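You operate a simulated robot arm through the tools that you are given. There is no shell and no other tool. Be economical: measure what you need, move in short steps, check, and stop when the job is done.

You are at the controls of a simulated robot arm. One attempt, no reset.

JOB
Seat the water tank and run a large cup of hot water into the black cup.
Fine: the cup stays under the spout with the drip tray pushed in. Set down upright: what you pick out.
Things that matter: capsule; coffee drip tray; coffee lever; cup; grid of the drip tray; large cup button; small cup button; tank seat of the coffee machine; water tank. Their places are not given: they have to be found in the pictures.

Only the result counts: the job must be done as asked and must still hold three seconds after the hand-in. Knocking over, shifting, dropping, spilling or breaking anything else fails it.

ROBOT AND FRAMES
A 6-joint arm with a two-finger parallel gripper, fixed in place. Base frame: the origin is at the foot of the arm, x ahead of it, y to its left, z up; the work surface is at about z = 710. Lengths are in mm, angles in degrees, forces in N, time in s.
With the tool pointing down near the work surface it reaches from about 220 to 620 mm from the base axis. Its first joint turns from -66.0 to 66.0 degrees. Payload 2.7 kg.
The TCP is the grasp point between the finger pads, 23 mm short of the fingertips. In the tool frame z runs along the fingers and y along their closing line. The gripper opens to 94 mm. The fingers are 38 mm wide and 10 mm thick; the gripper's body (54 by 96 mm) begins 39 mm behind the TCP.
Orientation is that of the tool frame in the base frame, as a unit quaternion [w, x, y, z]. With the fingers straight down and closing along the base's y, the tool's x points along the base's -x, its y along +y and its z along -z.

CONTROLS
- The arm moves only by the tool apply_moves. Its argument "rows" is one flat list of numbers, 7 for each row, row after row: the turn, a rotation vector about the base's x, y, z in units of 45 degrees (1.0 is 45 degrees), then the shift along the base's x, y, z in units of 200 mm (1.0 is 200 mm), then the opening in per cent of the stroke, from 0 (shut) to 100 (fully open). In form: [ax, ay, az, x, y, z, claw, ax, ay, az, x, y, z, claw, ...]. A call has 1 to 20 rows; each row is the pose to reach, as a shift and turn from the pose commanded when the call began. A call with a number of a shift or a turn outside -1 to 1 is refused whole. Each row takes 0.2 s and may step no farther than 50 mm and 8.6 degrees from the row before; otherwise, or with a gripper value out of range, the whole call is refused. A pose out of reach is approached as far as the arm can. The call stops where the force on the tool passes 70 N (or 10 N more than at its start, if that is more) or the arm is blocked; 0.2 s more then pass. The fingers move at their own pace (about 45 mm/s each) and stop on an object; they squeeze with about 23 N. The grip force told is the motor's: it shows also when the fingers shut on nothing. Time passes only in rows, and 0.2 s behind the last, so rows that repeat a pose let the fingers close. It gives the time, the measured TCP pose, the force on the tool (base axes), the opening and the grip force at its end, in the units of the frame above (readings bear some noise), with the torque about the TCP (base axes, N m) and any sound that the robot's microphone picked up.
- Cameras (640 x 400 px; columns grow to the right, rows downward): "scene" is fixed at [60.3, -427.3, 1430.6]; the picture's right is [0.90, -0.43, 0.00], its down [-0.23, -0.49, -0.84] and it looks along [0.36, 0.76, -0.54] (base axes); focal length 266 px, centre (320, 200). "wrist" rides on the gripper at [86, 16, -74] in the tool frame; the picture's right is [-0.18, 0.98, 0.00], its down [-0.58, -0.11, -0.81] and it looks along [-0.79, -0.15, 0.59] (tool axes); focal length 243 px, centre (320, 200).
- grab_frame(camera): a new picture of that camera. No time passes.
- locate(camera, pixels): for up to 12 pixels [column, row] of the newest picture of that camera ("zoom" is the newest enlarged one), the place [x, y, z] in the base frame of the surface seen there, good to about 2 mm, but the place of the scene camera against the robot may be out by one fixed shift of up to 25 mm in any direction. No time passes.
- inspect(camera, box): a new picture of the part [left, top, right, bottom] of that camera's present view, enlarged. No time passes.
- hand_in(): hands the job in; it is judged then, once.

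Keep the steps short. Do not move on a guess: measure, check each grasp and each placing, and mend mistakes. In all there are 80 turns and 38 pictures (those below and enlarged ones count). Leave the gripper open and the arm clear of the work at the hand-in unless told otherwise, and finish with a single line.

The tools are called as a command line: name --argument value ..., lists and objects as JSON in quotes. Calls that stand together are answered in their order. apply_moves: Moves the arm, as the interface text tells. Its arguments: {"type":"object","properties":{"rows":{"type":"array","items":{"type":"number"}}},"required":["rows"]} The other tools are called the same way: grab_frame (camera) takes a picture; locate (camera, pixels) gives the place of the surface under pixels of a picture; inspect (camera, box) takes an enlarged picture of a part of a camera's view; hand_in () hands the job in.

At the start:

```text
clock: 0.0
position: [378.6, 10.6, 1208.5]
orientation: [0.0, 0.0, 1.0, 0.0]
contact_force: [-0.6, 0.3, 0.8]
ft_torque: [0.0, 0.0, 0.02]
opening: 94.2
gripper_force: 0.0
```

scene: 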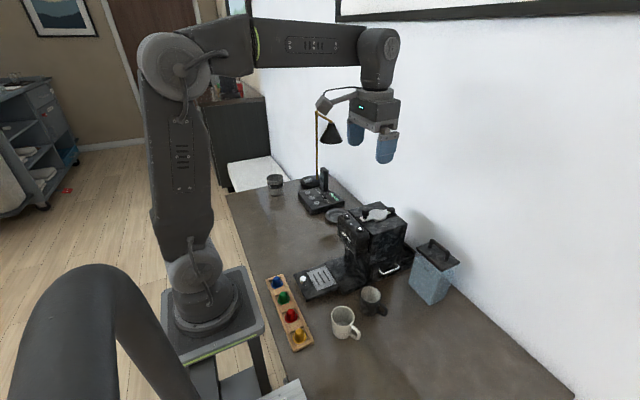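
wrist: 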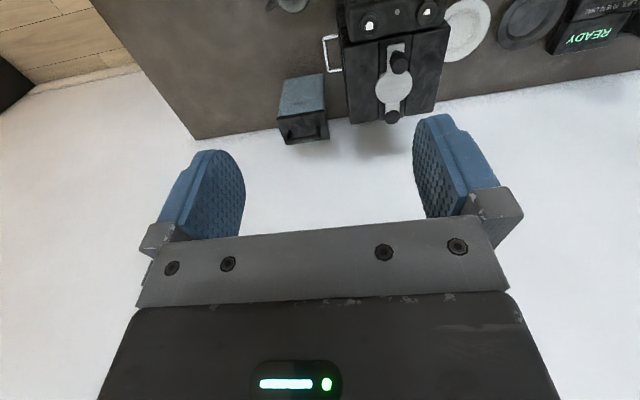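

I see the coffee machine around (375,240) in the scene, a water tank at (432,272), and two cups. I'll zoom in on the machine first.

inspect --camera "scene" --box '[250, 180, 490, 330]'

inspect --camera "wrist" --box '[240, 0, 480, 150]'

```text
2.67 times, centred on (370, 255) of scene
```

zoom: 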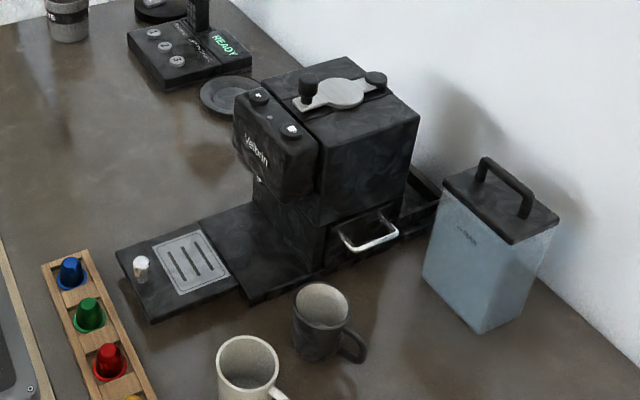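

```text
2.67 times, centred on (360, 75) of wrist
```

zoom: 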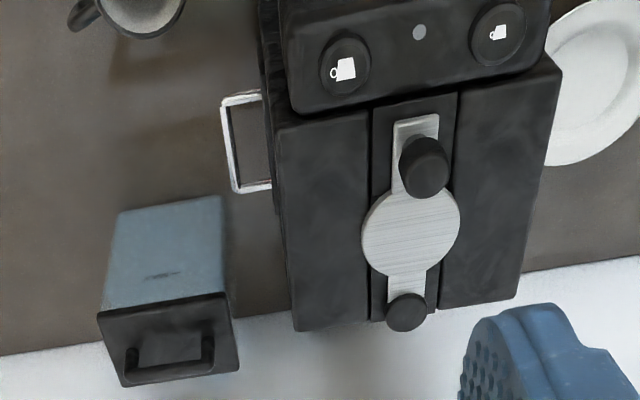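

I see the machine's front faces the robot, with two buttons on top, a lever, a side handle, and the tank right of the machine. I'll measure points in both views.

locate --camera "zoom" --pixels '[[345, 68], [498, 35], [425, 160], [410, 235], [405, 310], [232, 140], [300, 320], [550, 85], [170, 347], [115, 325], [220, 305], [150, 375]]'

locate --camera "scene" --pixels '[[359, 228], [346, 216], [365, 211], [380, 215], [391, 209], [302, 279], [324, 278], [371, 295], [343, 321], [434, 253], [429, 293], [408, 250]]'

```text
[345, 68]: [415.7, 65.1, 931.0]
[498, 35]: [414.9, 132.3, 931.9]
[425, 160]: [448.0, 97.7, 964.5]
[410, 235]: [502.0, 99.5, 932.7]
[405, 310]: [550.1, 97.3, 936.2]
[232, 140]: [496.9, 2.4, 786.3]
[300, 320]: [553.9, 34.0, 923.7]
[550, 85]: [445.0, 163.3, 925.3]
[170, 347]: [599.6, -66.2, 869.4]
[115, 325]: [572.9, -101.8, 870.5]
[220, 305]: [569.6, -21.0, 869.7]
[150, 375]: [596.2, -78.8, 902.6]
```

```text
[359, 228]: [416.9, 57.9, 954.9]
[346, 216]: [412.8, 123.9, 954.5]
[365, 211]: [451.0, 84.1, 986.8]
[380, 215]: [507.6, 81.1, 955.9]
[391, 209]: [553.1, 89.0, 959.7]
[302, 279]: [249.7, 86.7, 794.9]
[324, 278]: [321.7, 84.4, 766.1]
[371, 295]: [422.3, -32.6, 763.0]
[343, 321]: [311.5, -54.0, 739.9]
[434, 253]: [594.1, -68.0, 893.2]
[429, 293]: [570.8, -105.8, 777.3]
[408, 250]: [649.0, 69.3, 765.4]
```

The two views agree up to a fixed scene shift: true ≈ scene + (0, +8, −23). Next I'll look at tank and rear seat, and at the tray/spout, enlarged.

inspect --camera "scene" --box '[375, 195, 471, 311]'

inspect --camera "scene" --box '[285, 200, 405, 320]'

```text
3.45 times, centred on (423, 253) of scene
```

zoom: 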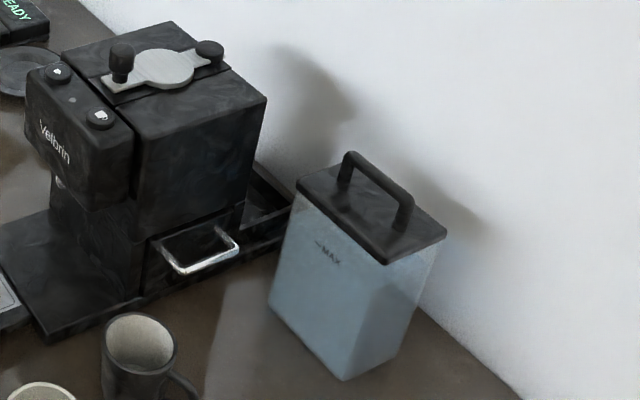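

```text
3.33 times, centred on (345, 260) of scene
```

zoom: 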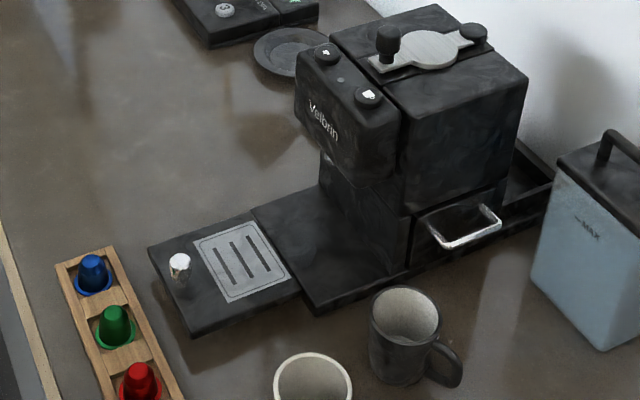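

I'll measure tray, base, spout, black cup in this zoom.

locate --camera "zoom" --pixels '[[180, 260], [155, 252], [193, 325], [250, 215], [296, 288], [317, 305], [240, 262], [327, 158], [372, 182], [325, 230], [408, 250], [530, 165]]'

locate --camera "zoom" --pixels '[[372, 300], [405, 288], [438, 320], [405, 341], [412, 325], [453, 355], [445, 384], [390, 375], [197, 242], [250, 226], [284, 280], [232, 300]]'

```text
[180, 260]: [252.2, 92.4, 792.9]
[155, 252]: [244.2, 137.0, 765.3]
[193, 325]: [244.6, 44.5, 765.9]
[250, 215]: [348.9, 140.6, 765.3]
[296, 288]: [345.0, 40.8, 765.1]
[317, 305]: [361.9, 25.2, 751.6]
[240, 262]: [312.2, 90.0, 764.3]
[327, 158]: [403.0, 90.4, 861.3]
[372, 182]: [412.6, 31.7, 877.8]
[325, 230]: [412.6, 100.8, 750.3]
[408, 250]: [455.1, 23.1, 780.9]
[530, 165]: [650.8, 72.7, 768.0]
```

```text
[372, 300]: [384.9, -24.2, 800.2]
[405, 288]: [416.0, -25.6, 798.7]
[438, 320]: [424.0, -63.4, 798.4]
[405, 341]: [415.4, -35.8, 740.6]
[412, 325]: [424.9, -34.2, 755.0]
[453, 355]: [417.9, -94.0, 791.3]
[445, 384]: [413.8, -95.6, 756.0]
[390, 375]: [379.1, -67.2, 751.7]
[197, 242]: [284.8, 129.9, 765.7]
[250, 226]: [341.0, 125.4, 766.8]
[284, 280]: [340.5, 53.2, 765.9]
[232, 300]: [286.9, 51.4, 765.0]
```

Corrected: tray x 242–347, y 50–147, top z≈742; spout near (405, 98, 838); seat behind the body around (~620, 97). I'll move forward at height to look behind the machine with the wrist camera.

apply_moves --rows '[0, 0, 0, 0.22, 0.05, 0, 100, 0, 0, 0, 0.44, 0.1, 0, 100, 0, 0, 0, 0.66, 0.15, 0, 100, 0, 0, 0, 0.85, 0.15, 0, 100]'

grab_frame --camera "wrist"

```text
clock: 1.0
position: [548.5, 39.5, 1209.2]
orientation: [0.0, 0.0, 1.0, 0.0]
contact_force: [0.3, -1.0, 0.7]
ft_torque: [-0.02, 0.0, -0.01]
opening: 93.9
gripper_force: 0.0
```

```text
31 pictures are left
```

wrist: 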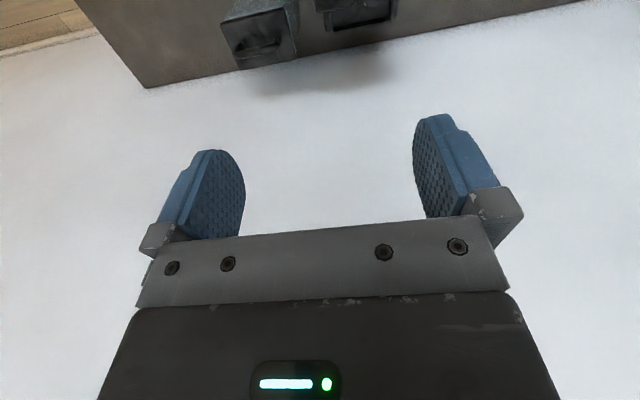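

The seat is just visible at the top edge. I tilt the tool 30° so that the camera looks farther down.

apply_moves --rows '[0, 0.18, 0, 0, 0, 0, 100, 0, 0.36, 0, 0, 0, 0, 100, 0, 0.54, 0, 0, 0, 0, 100, 0, 0.7, 0, 0, 0, 0, 100]'

inspect --camera "wrist" --box '[180, 0, 500, 200]'

```text
clock: 2.0
position: [465.7, 34.4, 1116.7]
orientation: [-0.268, 0.001, 0.963, 0.0]
contact_force: [0.0, 0.1, 0.1]
ft_torque: [-0.01, -0.03, 0.0]
opening: 94.0
gripper_force: 0.1
out of reach, approached as far as the arm can: row 1, 2, 3, 4
```

```text
2.00 times, centred on (340, 100) of wrist
```

zoom: 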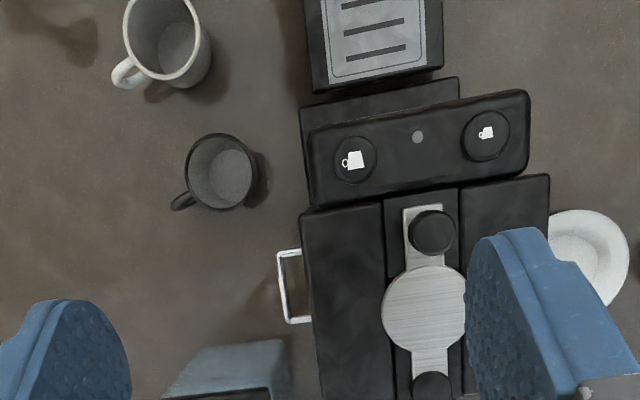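

A nearly top-down view. I measure cup rim, handle, tray and machine points here (accurate camera).

locate --camera "zoom" --pixels '[[187, 170], [254, 170], [222, 135], [222, 208], [180, 203], [222, 175], [354, 160], [430, 228], [424, 300], [310, 100], [440, 62], [382, 35]]'

locate --camera "zoom" --pixels '[[280, 290], [304, 215], [316, 150], [525, 100], [455, 90], [160, 30], [207, 40], [185, 82], [118, 78], [430, 385], [210, 365], [275, 380]]'

```text
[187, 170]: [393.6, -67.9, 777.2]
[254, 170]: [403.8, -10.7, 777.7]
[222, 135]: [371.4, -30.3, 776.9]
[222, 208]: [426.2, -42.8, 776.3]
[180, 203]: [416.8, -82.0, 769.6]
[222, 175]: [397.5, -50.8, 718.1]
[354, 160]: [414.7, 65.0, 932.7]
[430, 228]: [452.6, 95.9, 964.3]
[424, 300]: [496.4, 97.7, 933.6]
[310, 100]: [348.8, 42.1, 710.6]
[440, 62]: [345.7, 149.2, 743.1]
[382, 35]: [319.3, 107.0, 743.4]
```

```text
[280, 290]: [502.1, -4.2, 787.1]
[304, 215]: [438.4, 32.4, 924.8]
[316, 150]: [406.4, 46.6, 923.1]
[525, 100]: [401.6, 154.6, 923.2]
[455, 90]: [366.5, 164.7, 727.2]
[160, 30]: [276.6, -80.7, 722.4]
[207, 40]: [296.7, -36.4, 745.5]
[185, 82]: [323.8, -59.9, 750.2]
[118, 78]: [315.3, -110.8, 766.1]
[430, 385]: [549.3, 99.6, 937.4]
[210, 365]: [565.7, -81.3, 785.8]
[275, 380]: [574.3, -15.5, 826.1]
```

Black cup: centre ≈ (399, −38.5), Ø≈57, rim z 777, handle toward (0.39, −0.92). Now I untilt and turn the tool +45° about z to look at the seat from the side.

apply_moves --rows '[0, -0.18, 0, 0, 0, 0, 100, 0, -0.36, 0, 0, 0, 0, 100, 0, -0.54, 0, 0, 0, 0, 100, 0, -0.7, 0, 0, 0, 0, 100]'

apply_moves --rows '[0, 0, 0.18, 0, 0, -0.1, 100, 0, 0, 0.36, 0, 0, -0.2, 100, 0, 0, 0.54, 0, 0, -0.3, 100, 0, 0, 0.72, 0, 0, -0.4, 100, 0, 0, 0.88, 0, 0, -0.5, 100, 0, 0, 1, 0, 0, -0.5, 100]'

apply_moves --rows '[0, 0, 0.18, 0, -0.1, 0, 100, 0, 0, 0.36, 0, -0.2, 0, 100, 0, 0, 0.54, 0, -0.2, 0, 100, 0, 0, 0.72, 0, -0.2, 0, 100, 0, 0, 0.88, 0, -0.2, 0, 100, 0, 0, 1, 0, -0.2, 0, 100]'

grab_frame --camera "wrist"

```text
clock: 3.0
position: [468.0, 35.2, 1118.1]
orientation: [0.001, 0.0, 1.0, 0.0]
contact_force: [-0.3, -0.6, -0.2]
ft_torque: [0.02, -0.04, -0.03]
opening: 94.0
gripper_force: 0.2
```

```text
clock: 4.4
position: [465.4, 35.5, 1017.4]
orientation: [0.0, -0.384, 0.923, 0.0]
contact_force: [-0.2, 0.7, -0.7]
ft_torque: [-0.02, -0.03, -0.01]
opening: 93.8
gripper_force: 0.1
```

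```text
clock: 5.8
position: [464.8, -4.8, 1016.7]
orientation: [0.0, 0.708, -0.706, 0.0]
contact_force: [1.3, 0.0, 0.4]
ft_torque: [0.0, 0.02, -0.02]
opening: 94.1
gripper_force: 0.1
```

```text
29 pictures are left
```

wrist: 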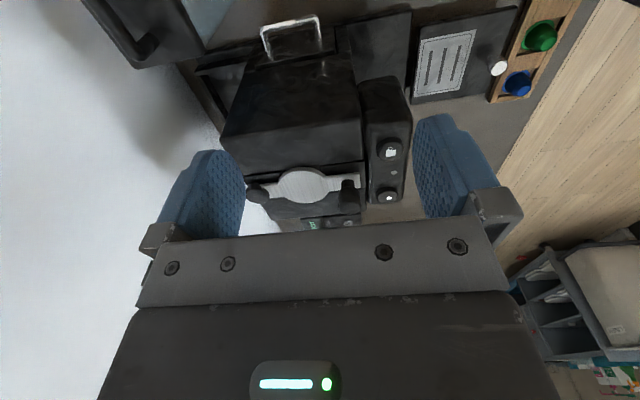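

The seat appears at (210,85), partly hidden by the tank. I move 110 mm farther in x and up a bit, and inspect.

apply_moves --rows '[0, 0, 0, 0.2, 0.05, 0.15, 100, 0, 0, 0, 0.4, 0.1, 0.3, 100, 0, 0, 0, 0.55, 0.15, 0.4, 100]'

inspect --camera "wrist" --box '[120, 0, 440, 200]'

```text
refused: row 1 steps farther than a row can; nothing moved
```

```text
2.00 times, centred on (280, 100) of wrist
```

zoom: 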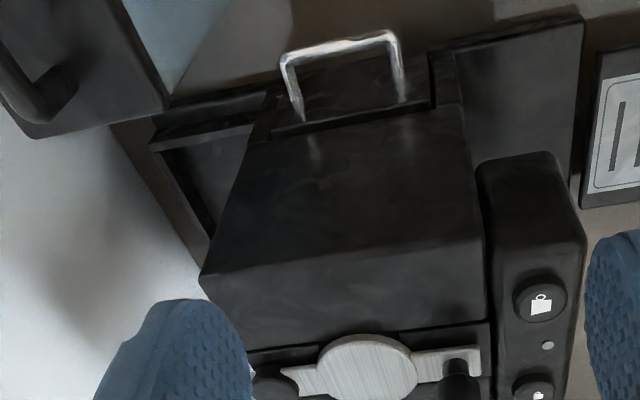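

Step was a hair too long. Repeat with smaller steps.

apply_moves --rows '[0, 0, 0, 0.15, 0.05, 0.12, 100, 0, 0, 0, 0.3, 0.1, 0.24, 100, 0, 0, 0, 0.45, 0.15, 0.36, 100, 0, 0, 0, 0.6, 0.2, 0.4, 100]'

inspect --camera "wrist" --box '[120, 0, 440, 200]'

```text
clock: 6.8
position: [586.4, 35.9, 1097.4]
orientation: [0.0, 0.707, -0.707, -0.001]
contact_force: [-0.3, 0.2, -0.9]
ft_torque: [0.02, 0.03, 0.02]
opening: 93.8
gripper_force: 0.1
```

```text
2.00 times, centred on (280, 100) of wrist
```

zoom: 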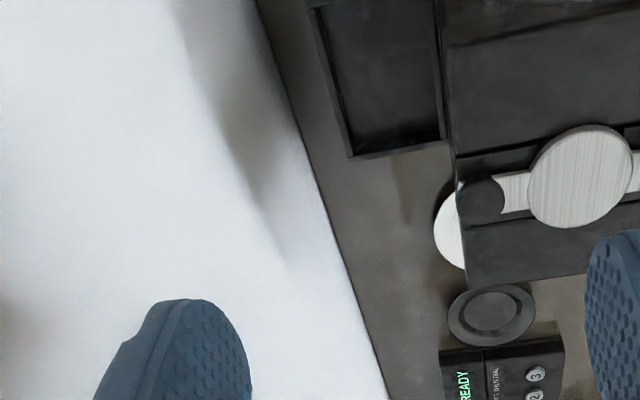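

The seat is a rimmed recess behind the body. I measure its rim and floor, then step back −y to see the rest and the tank handle.

locate --camera "zoom" --pixels '[[314, 15], [322, 12], [348, 148], [353, 153], [400, 149], [438, 138], [442, 134], [437, 60], [380, 70], [400, 120], [345, 60], [480, 200]]'

apply_moves --rows '[0, 0, 0, 0, -0.2, 0, 100, 0, 0, 0, 0, -0.4, 0, 100, 0, 0, 0, 0, -0.6, 0, 100, 0, 0, 0, 0, -0.7, 0, 100]'

inspect --camera "wrist" --box '[120, 0, 440, 200]'

```text
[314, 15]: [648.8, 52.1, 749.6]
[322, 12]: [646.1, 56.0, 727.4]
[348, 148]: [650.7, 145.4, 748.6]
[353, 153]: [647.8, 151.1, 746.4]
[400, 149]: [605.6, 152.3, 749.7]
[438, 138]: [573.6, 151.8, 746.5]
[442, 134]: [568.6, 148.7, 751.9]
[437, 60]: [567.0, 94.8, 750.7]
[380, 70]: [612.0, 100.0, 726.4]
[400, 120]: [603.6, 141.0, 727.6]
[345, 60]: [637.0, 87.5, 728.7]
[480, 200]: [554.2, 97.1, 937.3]
```

```text
clock: 7.8
position: [585.6, -106.2, 1097.5]
orientation: [0.0, -0.707, 0.707, 0.0]
contact_force: [0.5, -0.3, 0.1]
ft_torque: [0.03, 0.03, -0.02]
opening: 94.1
gripper_force: 0.1
```

```text
2.00 times, centred on (280, 100) of wrist
```

zoom: 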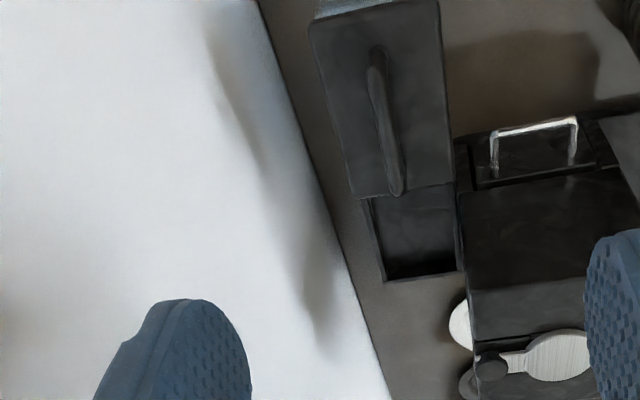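

I measure the tank lid and handle, and the seat's remaining corners.

locate --camera "zoom" --pixels '[[314, 25], [436, 6], [352, 190], [448, 182], [375, 52], [385, 110], [392, 160], [397, 188], [335, 110], [425, 110], [385, 274], [455, 265]]'

apply_moves --rows '[0, 0, 0, 0, -0.2, 0, 100, 0, 0, 0, 0, -0.4, 0, 100]'

inspect --camera "wrist" --box '[120, 0, 440, 200]'

```text
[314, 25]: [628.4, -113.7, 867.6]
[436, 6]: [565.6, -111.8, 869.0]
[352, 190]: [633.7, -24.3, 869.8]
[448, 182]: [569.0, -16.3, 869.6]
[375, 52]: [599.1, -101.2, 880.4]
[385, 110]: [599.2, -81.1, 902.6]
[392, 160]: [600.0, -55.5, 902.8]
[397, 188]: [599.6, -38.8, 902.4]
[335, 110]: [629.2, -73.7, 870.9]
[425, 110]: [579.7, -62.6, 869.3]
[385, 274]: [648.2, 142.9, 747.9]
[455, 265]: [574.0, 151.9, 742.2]
```

```text
clock: 8.4
position: [578.2, -184.1, 1094.0]
orientation: [0.0, 0.708, -0.706, 0.0]
contact_force: [-0.5, 0.1, -0.2]
ft_torque: [0.03, -0.01, 0.01]
opening: 93.9
gripper_force: 0.1
out of reach, approached as far as the arm can: row 2
```

```text
2.00 times, centred on (280, 100) of wrist
```

zoom: 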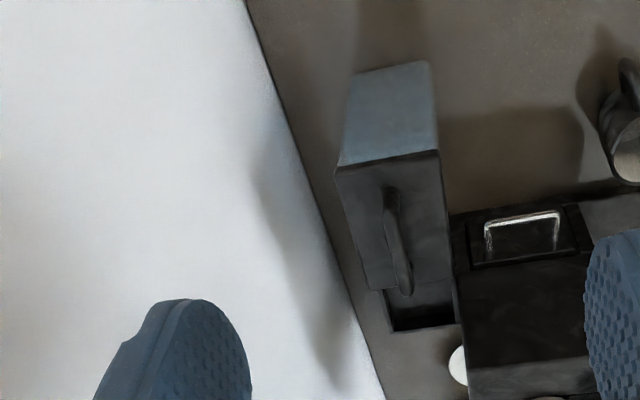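

Whole lid and tank front face visible. Measure corners, yaw, and the handle.

locate --camera "zoom" --pixels '[[340, 170], [436, 154], [369, 286], [449, 279], [341, 158], [434, 146], [358, 78], [428, 64], [390, 192], [394, 225], [400, 260], [408, 290]]'

locate --camera "zoom" --pixels '[[337, 180], [350, 225], [360, 260], [438, 165], [444, 215], [450, 270], [456, 212], [472, 265], [455, 320], [395, 328], [388, 300], [420, 310]]'

```text
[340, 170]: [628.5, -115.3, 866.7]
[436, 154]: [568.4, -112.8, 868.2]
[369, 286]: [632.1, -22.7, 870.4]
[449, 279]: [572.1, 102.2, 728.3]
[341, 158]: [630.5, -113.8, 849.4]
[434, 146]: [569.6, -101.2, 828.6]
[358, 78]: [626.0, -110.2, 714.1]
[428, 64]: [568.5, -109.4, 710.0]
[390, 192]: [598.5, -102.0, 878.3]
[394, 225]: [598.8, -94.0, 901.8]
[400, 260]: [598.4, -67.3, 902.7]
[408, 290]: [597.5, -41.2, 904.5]
```

```text
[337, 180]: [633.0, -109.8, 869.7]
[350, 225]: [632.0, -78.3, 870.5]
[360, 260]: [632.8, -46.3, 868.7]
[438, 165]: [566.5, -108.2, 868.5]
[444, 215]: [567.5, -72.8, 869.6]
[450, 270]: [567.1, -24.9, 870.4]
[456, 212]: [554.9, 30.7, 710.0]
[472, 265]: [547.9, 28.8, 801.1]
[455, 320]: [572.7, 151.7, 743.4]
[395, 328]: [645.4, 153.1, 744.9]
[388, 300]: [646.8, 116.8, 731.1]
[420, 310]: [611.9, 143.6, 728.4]
```

Tank: lid centre (599.5, −66.5), yaw ≈ 0, handle bar along y at x≈599, top z 903, from y≈−100 to −35. I still need the seat's −y end; inspect it from the scene camera.

inspect --camera "scene" --box '[388, 230, 428, 255]'

```text
16.00 times, centred on (408, 242) of scene
```

zoom: 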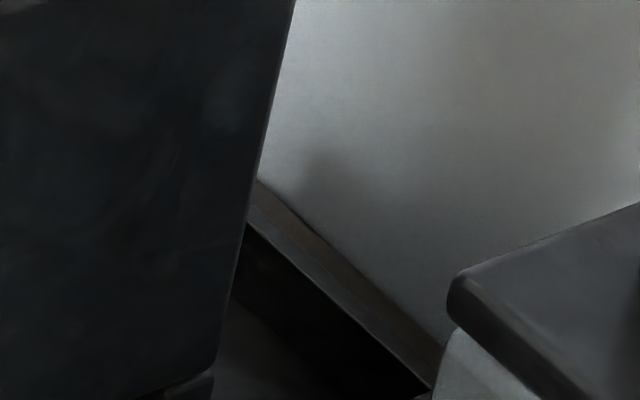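

inspect --camera "scene" --box '[380, 245, 428, 275]'

```text
13.33 times, centred on (404, 260) of scene
```

zoom: 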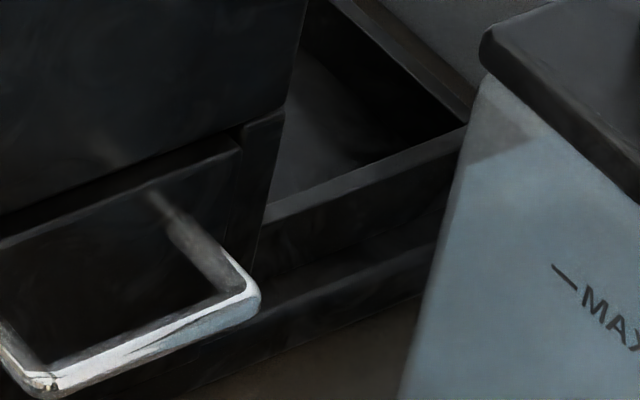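

locate --camera "zoom" --pixels '[[330, 196], [330, 184], [330, 174], [400, 166], [400, 154], [400, 144], [455, 138], [456, 128], [462, 122], [440, 90], [445, 85], [320, 140]]'

```text
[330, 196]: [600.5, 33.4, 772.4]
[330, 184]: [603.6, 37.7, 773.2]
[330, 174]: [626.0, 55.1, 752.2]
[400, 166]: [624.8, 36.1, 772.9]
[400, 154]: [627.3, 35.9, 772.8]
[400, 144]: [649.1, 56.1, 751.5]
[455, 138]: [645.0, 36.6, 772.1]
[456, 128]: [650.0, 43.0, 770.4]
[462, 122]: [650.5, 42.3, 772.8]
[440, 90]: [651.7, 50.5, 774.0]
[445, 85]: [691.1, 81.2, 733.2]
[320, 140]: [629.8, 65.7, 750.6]
```

Seat inner opening ≈ x 572–647, y 47–148, floor z 728, centre (609.5, 98). The tank must go from (599.2, −66.5) to there. I move above the tank and rehearse the reach at the seat, empty and high.

apply_moves --rows '[0, 0, 0, 0.026, 0.147, -0.118, 60, 0, 0, 0, 0.052, 0.294, -0.235, 60, 0, 0, 0, 0.078, 0.441, -0.353, 60, 0, 0, 0, 0.104, 0.588, -0.47, 60]'

apply_moves --rows '[0, 0, 0, 0.05, 0.2, 0, 60, 0, 0, 0, 0.05, 0.4, 0, 60, 0, 0, 0, 0.05, 0.6, 0, 60, 0, 0, 0, 0.053, 0.8, -0.05, 60, 0, 0, 0, 0.053, 0.823, -0.15, 60]'

```text
clock: 9.4
position: [600.2, -65.1, 999.7]
orientation: [0.0, -0.707, 0.707, 0.0]
contact_force: [-0.8, 0.0, -1.3]
ft_torque: [-0.03, -0.03, 0.02]
opening: 56.5
gripper_force: 0.1
```

```text
clock: 10.6
position: [609.5, 100.5, 971.0]
orientation: [0.0, 0.708, -0.707, -0.001]
contact_force: [0.0, 0.6, 0.3]
ft_torque: [0.0, 0.03, -0.02]
opening: 56.4
gripper_force: 0.0
```

Reach at the seat is fine (609.5, 100, 971). Back over the tank, then check alignment.

apply_moves --rows '[0, 0, 0, 0, -0.1, 0.1, 60, 0, 0, 0, 0, -0.3, 0.15, 60, 0, 0, 0, 0, -0.5, 0.15, 60, 0, 0, 0, -0.03, -0.7, 0.1, 60, 0, 0, 0, -0.053, -0.823, 0, 60, 0, 0, 0, -0.053, -0.823, -0.1, 60]'

inspect --camera "scene" --box '[370, 170, 490, 290]'

```text
clock: 12.0
position: [599.0, -65.3, 950.3]
orientation: [0.0, -0.707, 0.707, 0.001]
contact_force: [-0.4, -1.0, -0.1]
ft_torque: [0.0, 0.0, -0.03]
opening: 56.4
gripper_force: 0.0
```

```text
3.33 times, centred on (430, 230) of scene
```

zoom: 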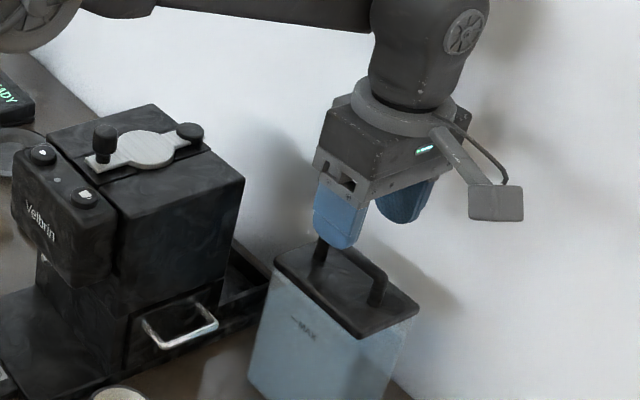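

Aligned over the handle bar. Lower to z≈897 (tips ≈4 mm above lid), then close.

apply_moves --rows '[0, 0, 0, 0, 0, -0.1, 60, 0, 0, 0, 0, 0, -0.2, 60, 0, 0, 0, 0, 0, -0.264, 60]'

apply_moves --rows '[0, 0, 0, 0, 0, 0, 0, 0, 0, 0, 0, 0, 0, 0, 0, 0, 0, 0, 0, 0, 0, 0, 0, 0, 0, 0, 0, 0, 0, 0, 0, 0, 0, 0, 0]'

```text
clock: 12.8
position: [598.4, -65.9, 895.8]
orientation: [-0.001, -0.707, 0.707, 0.0]
contact_force: [0.3, -0.3, 0.6]
ft_torque: [-0.02, 0.02, 0.04]
opening: 56.4
gripper_force: 0.2
```

```text
clock: 14.0
position: [598.6, -65.3, 898.1]
orientation: [0.001, 0.707, -0.707, 0.0]
contact_force: [0.2, -1.0, 0.0]
ft_torque: [-0.02, -0.03, 0.0]
opening: 10.7
gripper_force: 23.1
```

The grip is on a 10.7 mm bar with 23 N. Lift 10 mm and read the load.

apply_moves --rows '[0, 0, 0, 0, 0, 0.02, 0, 0, 0, 0, 0, 0, 0.05, 0, 0, 0, 0, 0, 0, 0.05, 0]'

```text
clock: 14.8
position: [599.7, -65.3, 908.8]
orientation: [0.0, 0.707, -0.707, 0.0]
contact_force: [-0.9, -0.1, -4.9]
ft_torque: [-0.04, 0.0, -0.01]
opening: 10.8
gripper_force: 22.6
```

The load is 5 N, balanced. Lift to 60 mm, look from the wrist before crossing.

apply_moves --rows '[0, 0, 0, 0, 0, 0.15, 0, 0, 0, 0, 0.02, 0, 0.3, 0, 0, 0, 0, 0.052, 0.1, 0.3, 0, 0, 0, 0, 0.052, 0.25, 0.3, 0, 0, 0, 0, 0.052, 0.4, 0.3, 0, 0, 0, 0, 0.052, 0.55, 0.3, 0, 0, 0, 0, 0.052, 0.7, 0.3, 0, 0, 0, 0, 0.052, 0.8, 0.3, 0, 0, 0, 0, 0.052, 0.8225, 0.3, 0, 0, 0, 0, 0.052, 0.8225, 0.3, 0]'

inspect --camera "wrist" --box '[160, 0, 480, 200]'

inspect --camera "scene" --box '[350, 170, 470, 290]'

```text
clock: 17.0
position: [608.9, 99.7, 968.5]
orientation: [0.0, -0.707, 0.707, 0.0]
contact_force: [0.5, 0.2, -4.5]
ft_torque: [-0.02, 0.02, -0.04]
opening: 10.7
gripper_force: 23.1
```

```text
2.00 times, centred on (320, 100) of wrist
```

zoom: 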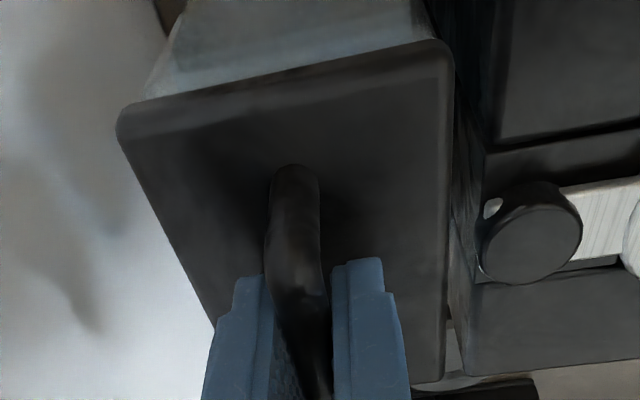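

```text
3.33 times, centred on (410, 230) of scene
```

zoom: 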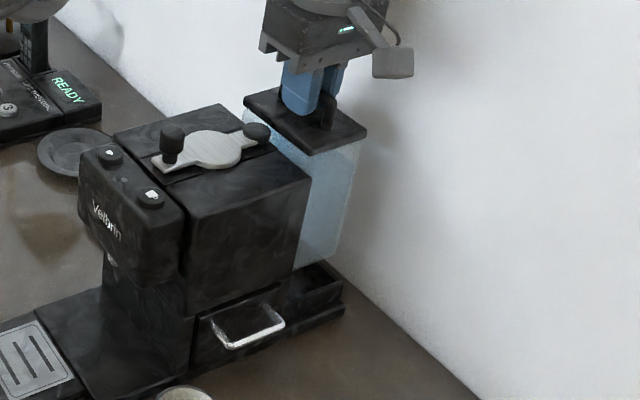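

Tank hangs upright above the seat. Check its edges in the scene frame against the seat.

locate --camera "zoom" --pixels '[[312, 148], [362, 128], [310, 160], [318, 200], [345, 180], [330, 250], [318, 262], [310, 265], [338, 245], [340, 288], [322, 282], [325, 240]]'

```text
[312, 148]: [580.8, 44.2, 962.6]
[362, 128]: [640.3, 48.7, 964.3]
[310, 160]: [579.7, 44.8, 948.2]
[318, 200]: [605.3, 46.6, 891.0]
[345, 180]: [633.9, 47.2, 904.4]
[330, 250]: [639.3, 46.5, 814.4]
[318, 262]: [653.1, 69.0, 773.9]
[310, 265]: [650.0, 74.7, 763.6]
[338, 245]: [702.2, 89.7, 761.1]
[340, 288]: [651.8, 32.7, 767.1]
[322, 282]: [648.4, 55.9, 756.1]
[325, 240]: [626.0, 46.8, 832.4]
```

Tank spans x≈579–640 and its −y face sits 8 mm inside the seat rim: centred. Lower 46 mm first.

apply_moves --rows '[0, 0, 0, 0, 0, -0.1, 0, 0, 0, 0, 0, 0, -0.17, 0, 0, 0, 0, 0, 0, -0.23, 0, 0, 0, 0, 0, 0, -0.23, 0]'

apply_moves --rows '[0, 0, 0, 0, 0, -0.01, 0, 0, 0, 0, 0, 0, -0.02, 0, 0, 0, 0, 0, 0, -0.02, 0]'

```text
clock: 18.0
position: [609.6, 100.8, 921.3]
orientation: [0.0, -0.707, 0.707, 0.0]
contact_force: [-0.5, -1.0, -3.9]
ft_torque: [-0.05, 0.01, 0.0]
opening: 10.6
gripper_force: 23.0
```

```text
clock: 18.8
position: [609.3, 100.0, 918.0]
orientation: [0.0, 0.707, -0.707, 0.0]
contact_force: [0.3, 0.6, -3.4]
ft_torque: [-0.01, -0.02, -0.01]
opening: 10.5
gripper_force: 22.8
```

Still hanging. Continue in 2 mm steps until contact shows.

apply_moves --rows '[0, 0, 0, 0, 0, -0.01, 0, 0, 0, 0, 0, 0, -0.01, 0]'

apply_moves --rows '[0, 0, 0, 0, 0, -0.008, 0, 0, 0, 0, 0, 0, -0.008, 0]'

```text
clock: 19.4
position: [610.5, 98.6, 915.2]
orientation: [0.0, 0.707, -0.707, 0.0]
contact_force: [1.3, 0.9, -2.7]
ft_torque: [0.0, -0.02, -0.02]
opening: 10.7
gripper_force: 23.2
```

```text
clock: 20.0
position: [609.7, 98.9, 916.0]
orientation: [0.001, -0.707, 0.707, -0.002]
contact_force: [1.2, 0.6, 5.5]
ft_torque: [-0.11, -0.02, -0.01]
opening: 10.5
gripper_force: 23.2
```

Force turned to +5.5 N at the expected seated height. Press 2 mm more gently to make sure, then release.

apply_moves --rows '[0, 0, 0, 0, 0, -0.01, 0, 0, 0, 0, 0, 0, -0.01, 0]'

apply_moves --rows '[0, 0, 0, 0, 0, 0.01, 0, 0, 0, 0, 0, 0, 0.01, 40, 0, 0, 0, 0, 0, 0.01, 40, 0, 0, 0, 0, 0, 0.01, 40, 0, 0, 0, 0, 0, 0.15, 40, 0, 0, 0, 0, 0, 0.35, 40, 0, 0, 0, 0, 0, 0.55, 40]'

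inspect --camera "scene" --box '[290, 180, 450, 310]'

```text
clock: 20.6
position: [610.6, 99.2, 915.9]
orientation: [0.003, -0.707, 0.707, -0.001]
contact_force: [5.0, 0.6, 20.0]
ft_torque: [0.01, -0.01, 0.0]
opening: 10.5
gripper_force: 22.7
```

```text
clock: 22.2
position: [608.9, 99.3, 1021.8]
orientation: [0.0, 0.707, -0.707, 0.0]
contact_force: [0.8, -0.2, -0.2]
ft_torque: [0.01, -0.01, 0.02]
opening: 37.6
gripper_force: 0.0
```

```text
3.08 times, centred on (370, 245) of scene
```

zoom: 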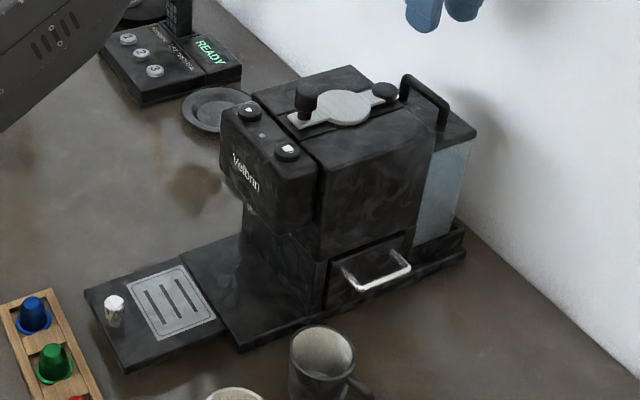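

The tank sits in the seat. Before the cup I want to examine the lever: move over the machine top for a close wrist view.

apply_moves --rows '[0, 0, 0, -0.1, 0, 0.1, 40, 0, 0, 0, -0.3, 0, 0.2, 40, 0, 0, 0, -0.5, 0, 0.25, 40, 0, 0, 0, -0.6, 0, 0.25, 40]'

inspect --camera "wrist" --box '[200, 0, 440, 150]'

```text
clock: 23.2
position: [489.8, 101.9, 1073.2]
orientation: [0.0, 0.707, -0.707, 0.0]
contact_force: [0.9, 0.2, -0.2]
ft_torque: [0.0, 0.01, 0.03]
opening: 37.6
gripper_force: 0.0
```

```text
2.67 times, centred on (320, 75) of wrist
```

zoom: 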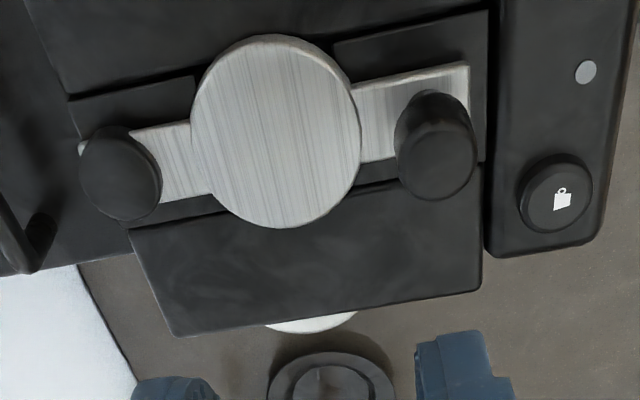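

The lever is a plate hinged at the rear (left in the picture) with a front knob at (450, 97.5), its disc covering the chamber. For hot water the chamber must be empty, so I'll open it to check. First turn the tool back to close along y, above the knob.

apply_moves --rows '[0, 0, -0.18, -0.1, 0, 0, 50, 0, 0, -0.36, -0.2, 0, 0, 50, 0, 0, -0.54, -0.2, 0, 0, 50, 0, 0, -0.72, -0.2, -0.01, 0, 50, 0, 0, -0.88, -0.2, -0.01, 0, 50, 0, 0, -1, -0.2, -0.01, 0, 50]'

apply_moves --rows '[0, 0, -0.18, 0, 0, 0, 50, 0, 0, -0.36, 0, 0, 0, 50, 0, 0, -0.54, 0, 0, 0, 50, 0, 0, -0.72, 0, 0, 0, 50, 0, 0, -0.88, 0, 0, 0, 50, 0, 0, -1, 0, 0, -0.1, 50]'

```text
clock: 24.6
position: [449.9, 97.5, 1072.2]
orientation: [0.0, -0.381, 0.924, 0.0]
contact_force: [-0.2, 0.7, 0.0]
ft_torque: [0.01, 0.03, 0.0]
opening: 47.2
gripper_force: 0.0
```

```text
clock: 26.0
position: [450.3, 97.7, 1052.5]
orientation: [0.0, 0.001, 1.0, 0.0]
contact_force: [0.5, -0.6, 0.0]
ft_torque: [0.0, -0.03, -0.03]
opening: 46.9
gripper_force: 0.1
```

Now descend 92 mm to z≈960 and close on the knob.

apply_moves --rows '[0, 0, 0, 0, 0, -0.2, 50, 0, 0, 0, 0, 0, -0.38, 50, 0, 0, 0, 0, 0, -0.46, 50, 0, 0, 0, 0, 0, -0.46, 50]'

apply_moves --rows '[0, 0, 0, 0, 0, 0, 0, 0, 0, 0, 0, 0, 0, 0, 0, 0, 0, 0, 0, 0, 0, 0, 0, 0, 0, 0, 0, 0]'

```text
clock: 27.0
position: [449.2, 97.8, 960.1]
orientation: [0.0, 0.0, 1.0, 0.0]
contact_force: [-0.2, -0.8, -0.3]
ft_torque: [0.02, -0.02, -0.02]
opening: 47.1
gripper_force: 0.0
```

```text
clock: 28.0
position: [449.5, 96.8, 960.5]
orientation: [-0.001, 0.0, 1.0, 0.0]
contact_force: [-0.3, 0.6, -1.7]
ft_torque: [0.03, -0.11, -0.04]
opening: 21.4
gripper_force: 44.9
```

Knob held (21 mm). Lift along the hinge arc by 10° first and read the force.

apply_moves --rows '[0, 0, 0, 0.013, 0, 0.043, 0, 0, 0, 0, 0.029, 0, 0.085, 0, 0, 0, 0, 0.029, 0, 0.085, 0]'

inspect --camera "scene" --box '[320, 180, 440, 255]'

```text
clock: 28.8
position: [452.5, 97.2, 974.4]
orientation: [-0.005, 0.0, 1.0, -0.001]
contact_force: [-15.0, 0.4, -24.3]
ft_torque: [0.04, 0.83, 0.0]
opening: 20.7
gripper_force: 44.7
```

```text
5.33 times, centred on (380, 218) of scene
```

zoom: 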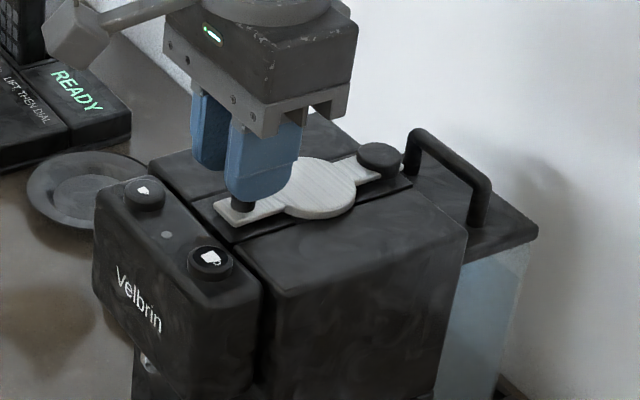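

Force −24 N; check whether the plate actually rose.

locate --camera "zoom" --pixels '[[227, 213], [265, 207], [320, 190], [345, 180], [365, 172], [380, 152], [225, 207], [240, 205]]'

```text
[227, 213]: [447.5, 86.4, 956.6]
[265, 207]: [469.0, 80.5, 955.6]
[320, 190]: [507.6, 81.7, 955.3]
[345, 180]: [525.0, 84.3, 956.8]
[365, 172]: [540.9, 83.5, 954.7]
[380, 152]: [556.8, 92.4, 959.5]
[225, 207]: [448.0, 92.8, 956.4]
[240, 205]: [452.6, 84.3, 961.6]
```

The plate stayed flat (z 933): the grip slipped upward. The rear part is a vertical pivot, so the lever probably swings sideways. I go back down to z 960 and test a small −y swing.

apply_moves --rows '[0, 0, 0, -0.029, 0, -0.08, 20, 0, 0, 0, -0.029, 0, -0.085, 30, 0, 0, 0, -0.029, 0, -0.085, 0, 0, 0, 0, -0.029, 0, -0.085, 0, 0, 0, 0, -0.029, 0, -0.085, 0]'

apply_moves --rows '[0, 0, 0, 0, -0.015, 0, 0, 0, 0, 0, 0, -0.03, 0, 0, 0, 0, 0, 0.001, -0.045, 0, 0, 0, 0, 0, 0.001, -0.045, 0, 0]'

```text
clock: 30.0
position: [451.7, 96.5, 961.5]
orientation: [0.004, 0.0, 1.0, 0.001]
contact_force: [7.7, -0.8, 8.6]
ft_torque: [-0.04, -0.75, -0.08]
opening: 21.1
gripper_force: 45.2
```

```text
clock: 31.0
position: [450.5, 87.3, 960.6]
orientation: [0.002, 0.0, 1.0, 0.0]
contact_force: [7.3, 3.3, 15.7]
ft_torque: [0.08, -0.45, 0.21]
opening: 21.3
gripper_force: 44.9
```

It swings sideways with only ~3 N. I continue along the arc about (550, 97.5) to 45°, 1.5 mm higher.

apply_moves --rows '[0, 0, 0, 0.006, -0.04, 0.008, 0, 0, 0, 0, 0.015, -0.0845, 0.008, 0, 0, 0, 0, 0.028, -0.125, 0.008, 0, 0, 0, 0, 0.045, -0.1665, 0.008, 0, 0, 0, 0, 0.066, -0.206, 0.008, 0, 0, 0, 0, 0.0885, -0.242, 0.008, 0, 0, 0, 0, 0.116, -0.276, 0.008, 0, 0, 0, 0, 0.1445, -0.3085, 0.008, 0, 0, 0, 0, 0.1445, -0.3085, 0.008, 0]'

inspect --camera "scene" --box '[320, 180, 440, 255]'

```text
clock: 33.0
position: [479.0, 27.4, 960.3]
orientation: [0.0, 0.0, 1.0, 0.0]
contact_force: [2.0, 9.4, -2.0]
ft_torque: [0.09, 0.46, 0.49]
opening: 21.2
gripper_force: 45.0
```

```text
5.33 times, centred on (380, 218) of scene
```

zoom: 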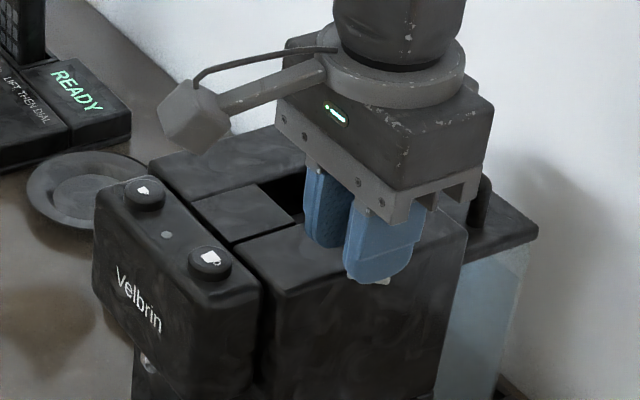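

The lever swings open and a chamber opening appears. Continue to ~80°.

apply_moves --rows '[0, 0, 0, 0.032, -0.029, 0, 0, 0, 0, 0, 0.0665, -0.056, 0, 0, 0, 0, 0, 0.104, -0.079, 0, 0, 0, 0, 0, 0.142, -0.0995, 0, 0, 0, 0, 0, 0.183, -0.116, 0, 0, 0, 0, 0, 0.224, -0.1295, 0, 0, 0, 0, 0, 0.267, -0.138, 0, 0, 0, 0, 0, 0.267, -0.138, 0, 0]'

```text
clock: 34.8
position: [530.0, 4.8, 960.1]
orientation: [-0.004, 0.0, 1.0, 0.003]
contact_force: [-30.7, 34.4, 2.7]
ft_torque: [0.33, 0.31, 0.25]
opening: 21.4
gripper_force: 44.5
```

Force is rising to ~46 N: end stop reached at ≈78°. Ease back, open, lift and look down the chamber.

apply_moves --rows '[0, 0, 0, -0.02, 0.01, 0, 0, 0, 0, 0, -0.03, 0.015, 0, 45, 0, 0, 0, -0.03, 0.015, 0, 45, 0, 0, 0, -0.03, 0.015, 0.1, 45, 0, 0, 0, -0.03, 0.015, 0.3, 45, 0, 0, 0, -0.05, 0.15, 0.5, 45, 0, 0, 0, -0.05, 0.35, 0.6, 45]'

inspect --camera "scene" --box '[330, 190, 426, 250]'

```text
clock: 36.4
position: [520.8, 68.4, 1081.7]
orientation: [-0.001, 0.0, 1.0, 0.0]
contact_force: [0.3, -0.3, -0.5]
ft_torque: [0.01, -0.02, 0.0]
opening: 42.5
gripper_force: 0.1
```

```text
6.67 times, centred on (378, 220) of scene
```

zoom: 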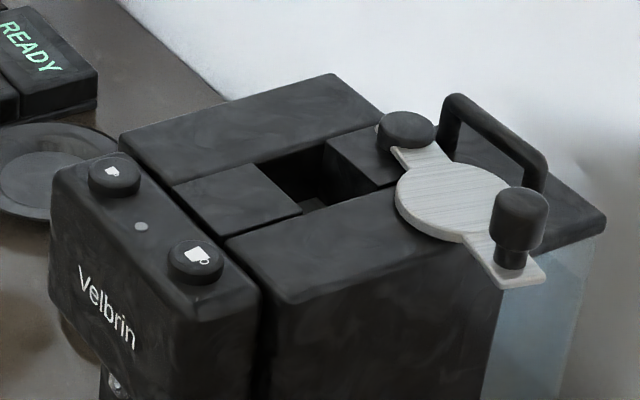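

Lever is open, the chamber is a square hole. I move back 60 mm to look into it with the wrist camera.

apply_moves --rows '[0, 0, 0, -0.1, 0.05, 0.1, 45, 0, 0, 0, -0.25, 0.1, 0.2, 45]'

inspect --camera "wrist" --box '[250, 0, 410, 100]'

```text
clock: 37.0
position: [471.2, 89.8, 1121.9]
orientation: [0.0, -0.001, 1.0, 0.0]
contact_force: [-0.3, 0.2, -1.3]
ft_torque: [-0.01, 0.04, 0.02]
opening: 42.2
gripper_force: 0.1
```

```text
4.00 times, centred on (330, 50) of wrist
```

zoom: 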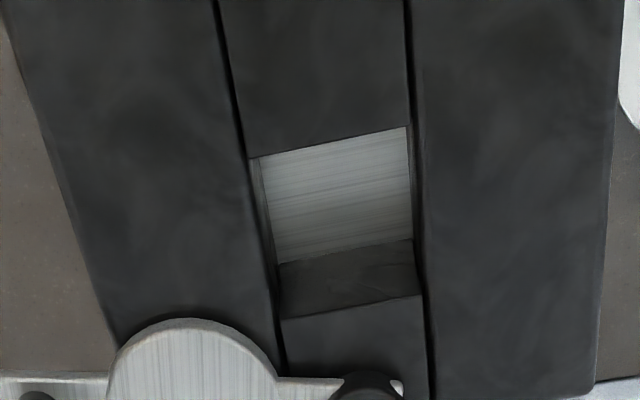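

locate --camera "zoom" --pixels '[[340, 200], [290, 180], [390, 170], [300, 240], [390, 225], [350, 270], [330, 330], [330, 100], [37, 396], [190, 360]]'

```text
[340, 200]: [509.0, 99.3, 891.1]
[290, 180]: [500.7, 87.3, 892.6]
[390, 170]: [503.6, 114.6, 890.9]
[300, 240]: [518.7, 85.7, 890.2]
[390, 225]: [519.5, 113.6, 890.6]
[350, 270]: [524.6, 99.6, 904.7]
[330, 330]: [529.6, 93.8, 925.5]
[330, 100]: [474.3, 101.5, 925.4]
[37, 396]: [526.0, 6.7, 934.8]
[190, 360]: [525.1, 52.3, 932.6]
```

The chamber floor (z 891) is bare metal: it's empty. So I close the lever again. Locate the knob first.

locate --camera "scene" --pixels '[[408, 219], [408.3, 220], [407, 219], [410, 219.5], [408, 228], [395, 220]]'

```text
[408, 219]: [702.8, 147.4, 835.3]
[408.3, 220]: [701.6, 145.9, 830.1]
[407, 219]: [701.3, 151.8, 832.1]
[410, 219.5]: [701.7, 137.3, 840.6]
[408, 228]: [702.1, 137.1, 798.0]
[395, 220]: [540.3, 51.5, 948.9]
```

That used an old full frame. Take a fresh zoom.

inspect --camera "scene" --box '[330, 190, 426, 250]'

locate --camera "zoom" --pixels '[[522, 198], [505, 200], [540, 205], [522, 190], [520, 212], [535, 275], [497, 278], [450, 200], [405, 122]]'

```text
6.67 times, centred on (378, 220) of scene
```

zoom: 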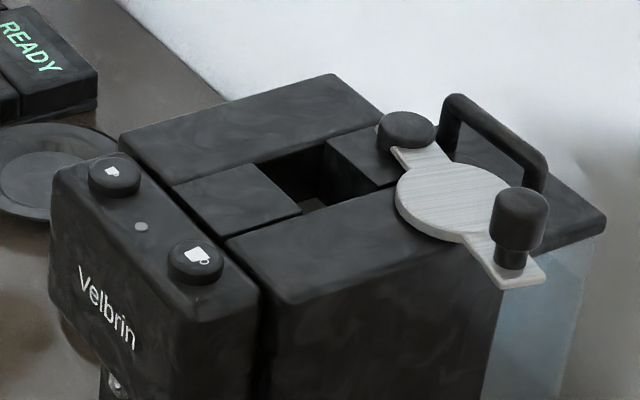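

```text
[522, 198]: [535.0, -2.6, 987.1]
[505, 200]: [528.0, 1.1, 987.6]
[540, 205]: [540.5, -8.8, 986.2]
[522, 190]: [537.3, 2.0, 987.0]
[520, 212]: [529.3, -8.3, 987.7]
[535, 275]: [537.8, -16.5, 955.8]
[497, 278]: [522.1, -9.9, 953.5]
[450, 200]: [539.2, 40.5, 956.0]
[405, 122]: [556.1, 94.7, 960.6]
```

The knob is at true ≈(533, 4.5), top 964. Go above, lower to z 960.5, grip.

apply_moves --rows '[0, 0, 0, 0.1, -0.14, -0.12, 50, 0, 0, 0, 0.2, -0.28, -0.24, 50, 0, 0, 0, 0.31, -0.427, -0.36, 50, 0, 0, 0, 0.31, -0.427, -0.56, 50, 0, 0, 0, 0.31, -0.427, -0.74, 50, 0, 0, 0, 0.31, -0.427, -0.807, 50, 0, 0, 0, 0.31, -0.427, -0.807, 50]'

apply_moves --rows '[0, 0, 0, 0, 0, 0, 0, 0, 0, 0, 0, 0, 0, 0, 0, 0, 0, 0, 0, 0, 0, 0, 0, 0, 0, 0, 0, 0]'

```text
clock: 38.6
position: [534.1, 2.7, 960.4]
orientation: [0.0, 0.001, 1.0, 0.0]
contact_force: [0.3, 0.8, 0.0]
ft_torque: [0.04, -0.02, 0.0]
opening: 47.2
gripper_force: 0.1
```

```text
clock: 39.6
position: [534.7, 6.5, 960.6]
orientation: [0.0, -0.001, 1.0, 0.001]
contact_force: [3.2, 16.5, -3.0]
ft_torque: [0.18, -0.15, 0.1]
opening: 21.2
gripper_force: 45.5
```

Knob held. Recomputed pivot ≈(543, 97.5), radius ≈92.5. Swing back along that arc, first half.

apply_moves --rows '[0, 0, 0, -0.036, 0.008, 0, 0, 0, 0, 0, -0.072, 0.019, 0, 0, 0, 0, 0, -0.11, 0.032, 0, 0, 0, 0, 0, -0.148, 0.046, 0, 0, 0, 0, 0, -0.183, 0.066, 0, 0, 0, 0, 0, -0.2175, 0.086, 0, 0, 0, 0, 0, -0.2485, 0.111, 0, 0, 0, 0, 0, -0.2795, 0.138, 0, 0, 0, 0, 0, -0.2795, 0.138, 0, 0]'

```text
clock: 41.6
position: [479.5, 31.3, 961.3]
orientation: [0.003, 0.0, 1.0, 0.0]
contact_force: [18.3, 14.5, -3.4]
ft_torque: [0.12, -0.24, -0.12]
opening: 21.2
gripper_force: 45.3
```

Moderate side load (inward). Continue with slightly smaller radius to closed.

apply_moves --rows '[0, 0, 0, -0.02, 0.035, 0, 0, 0, 0, 0, -0.045, 0.0675, 0, 0, 0, 0, 0, -0.068, 0.1, 0, 0, 0, 0, 0, -0.0875, 0.1375, 0, 0, 0, 0, 0, -0.104, 0.173, 0, 0, 0, 0, 0, -0.1175, 0.21, 0, 0, 0, 0, 0, -0.127, 0.248, 0, 0, 0, 0, 0, -0.1325, 0.2875, 0, 0, 0, 0, 0, -0.135, 0.32, 0, 0, 0, 0, 0, -0.135, 0.3275, 0, 0]'

```text
clock: 43.8
position: [451.5, 96.4, 959.8]
orientation: [-0.001, 0.0, 1.0, -0.001]
contact_force: [-2.5, -3.7, -2.4]
ft_torque: [-0.03, -0.27, -0.37]
opening: 21.2
gripper_force: 45.1
```

Back at (451.5, 96.4). Nudge +y slightly to confirm the closed stop.

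apply_moves --rows '[0, 0, 0, 0, 0.01, 0, 0, 0, 0, 0, 0, 0.02, 0, 0, 0, 0, 0, 0, 0.02, 0, 0]'

```text
clock: 44.6
position: [449.0, 100.4, 961.1]
orientation: [-0.001, 0.0, 1.0, -0.001]
contact_force: [-3.9, -11.5, -5.3]
ft_torque: [-0.14, -0.25, -0.22]
opening: 21.7
gripper_force: 45.3
```

Resistance of 11 N builds, so it is at its stop. Ease back to y≈97.5, release, lift, and inspect.

apply_moves --rows '[0, 0, 0, 0, -0.015, 0, 0, 0, 0, 0, 0, -0.017, 0, 50, 0, 0, 0, 0, -0.017, 0, 50, 0, 0, 0, 0, -0.017, 0.1, 50, 0, 0, 0, 0, -0.017, 0.3, 50, 0, 0, 0, 0, -0.017, 0.5, 50]'

inspect --camera "wrist" --box '[220, 0, 460, 150]'

```text
clock: 46.0
position: [450.7, 97.1, 1060.9]
orientation: [-0.001, 0.0, 1.0, 0.0]
contact_force: [-0.3, -0.5, 0.5]
ft_torque: [0.0, -0.03, -0.01]
opening: 47.0
gripper_force: 0.1
```

```text
2.67 times, centred on (340, 75) of wrist
```

zoom: 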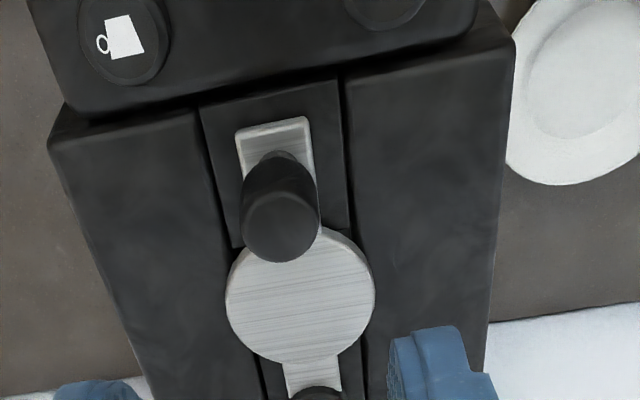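

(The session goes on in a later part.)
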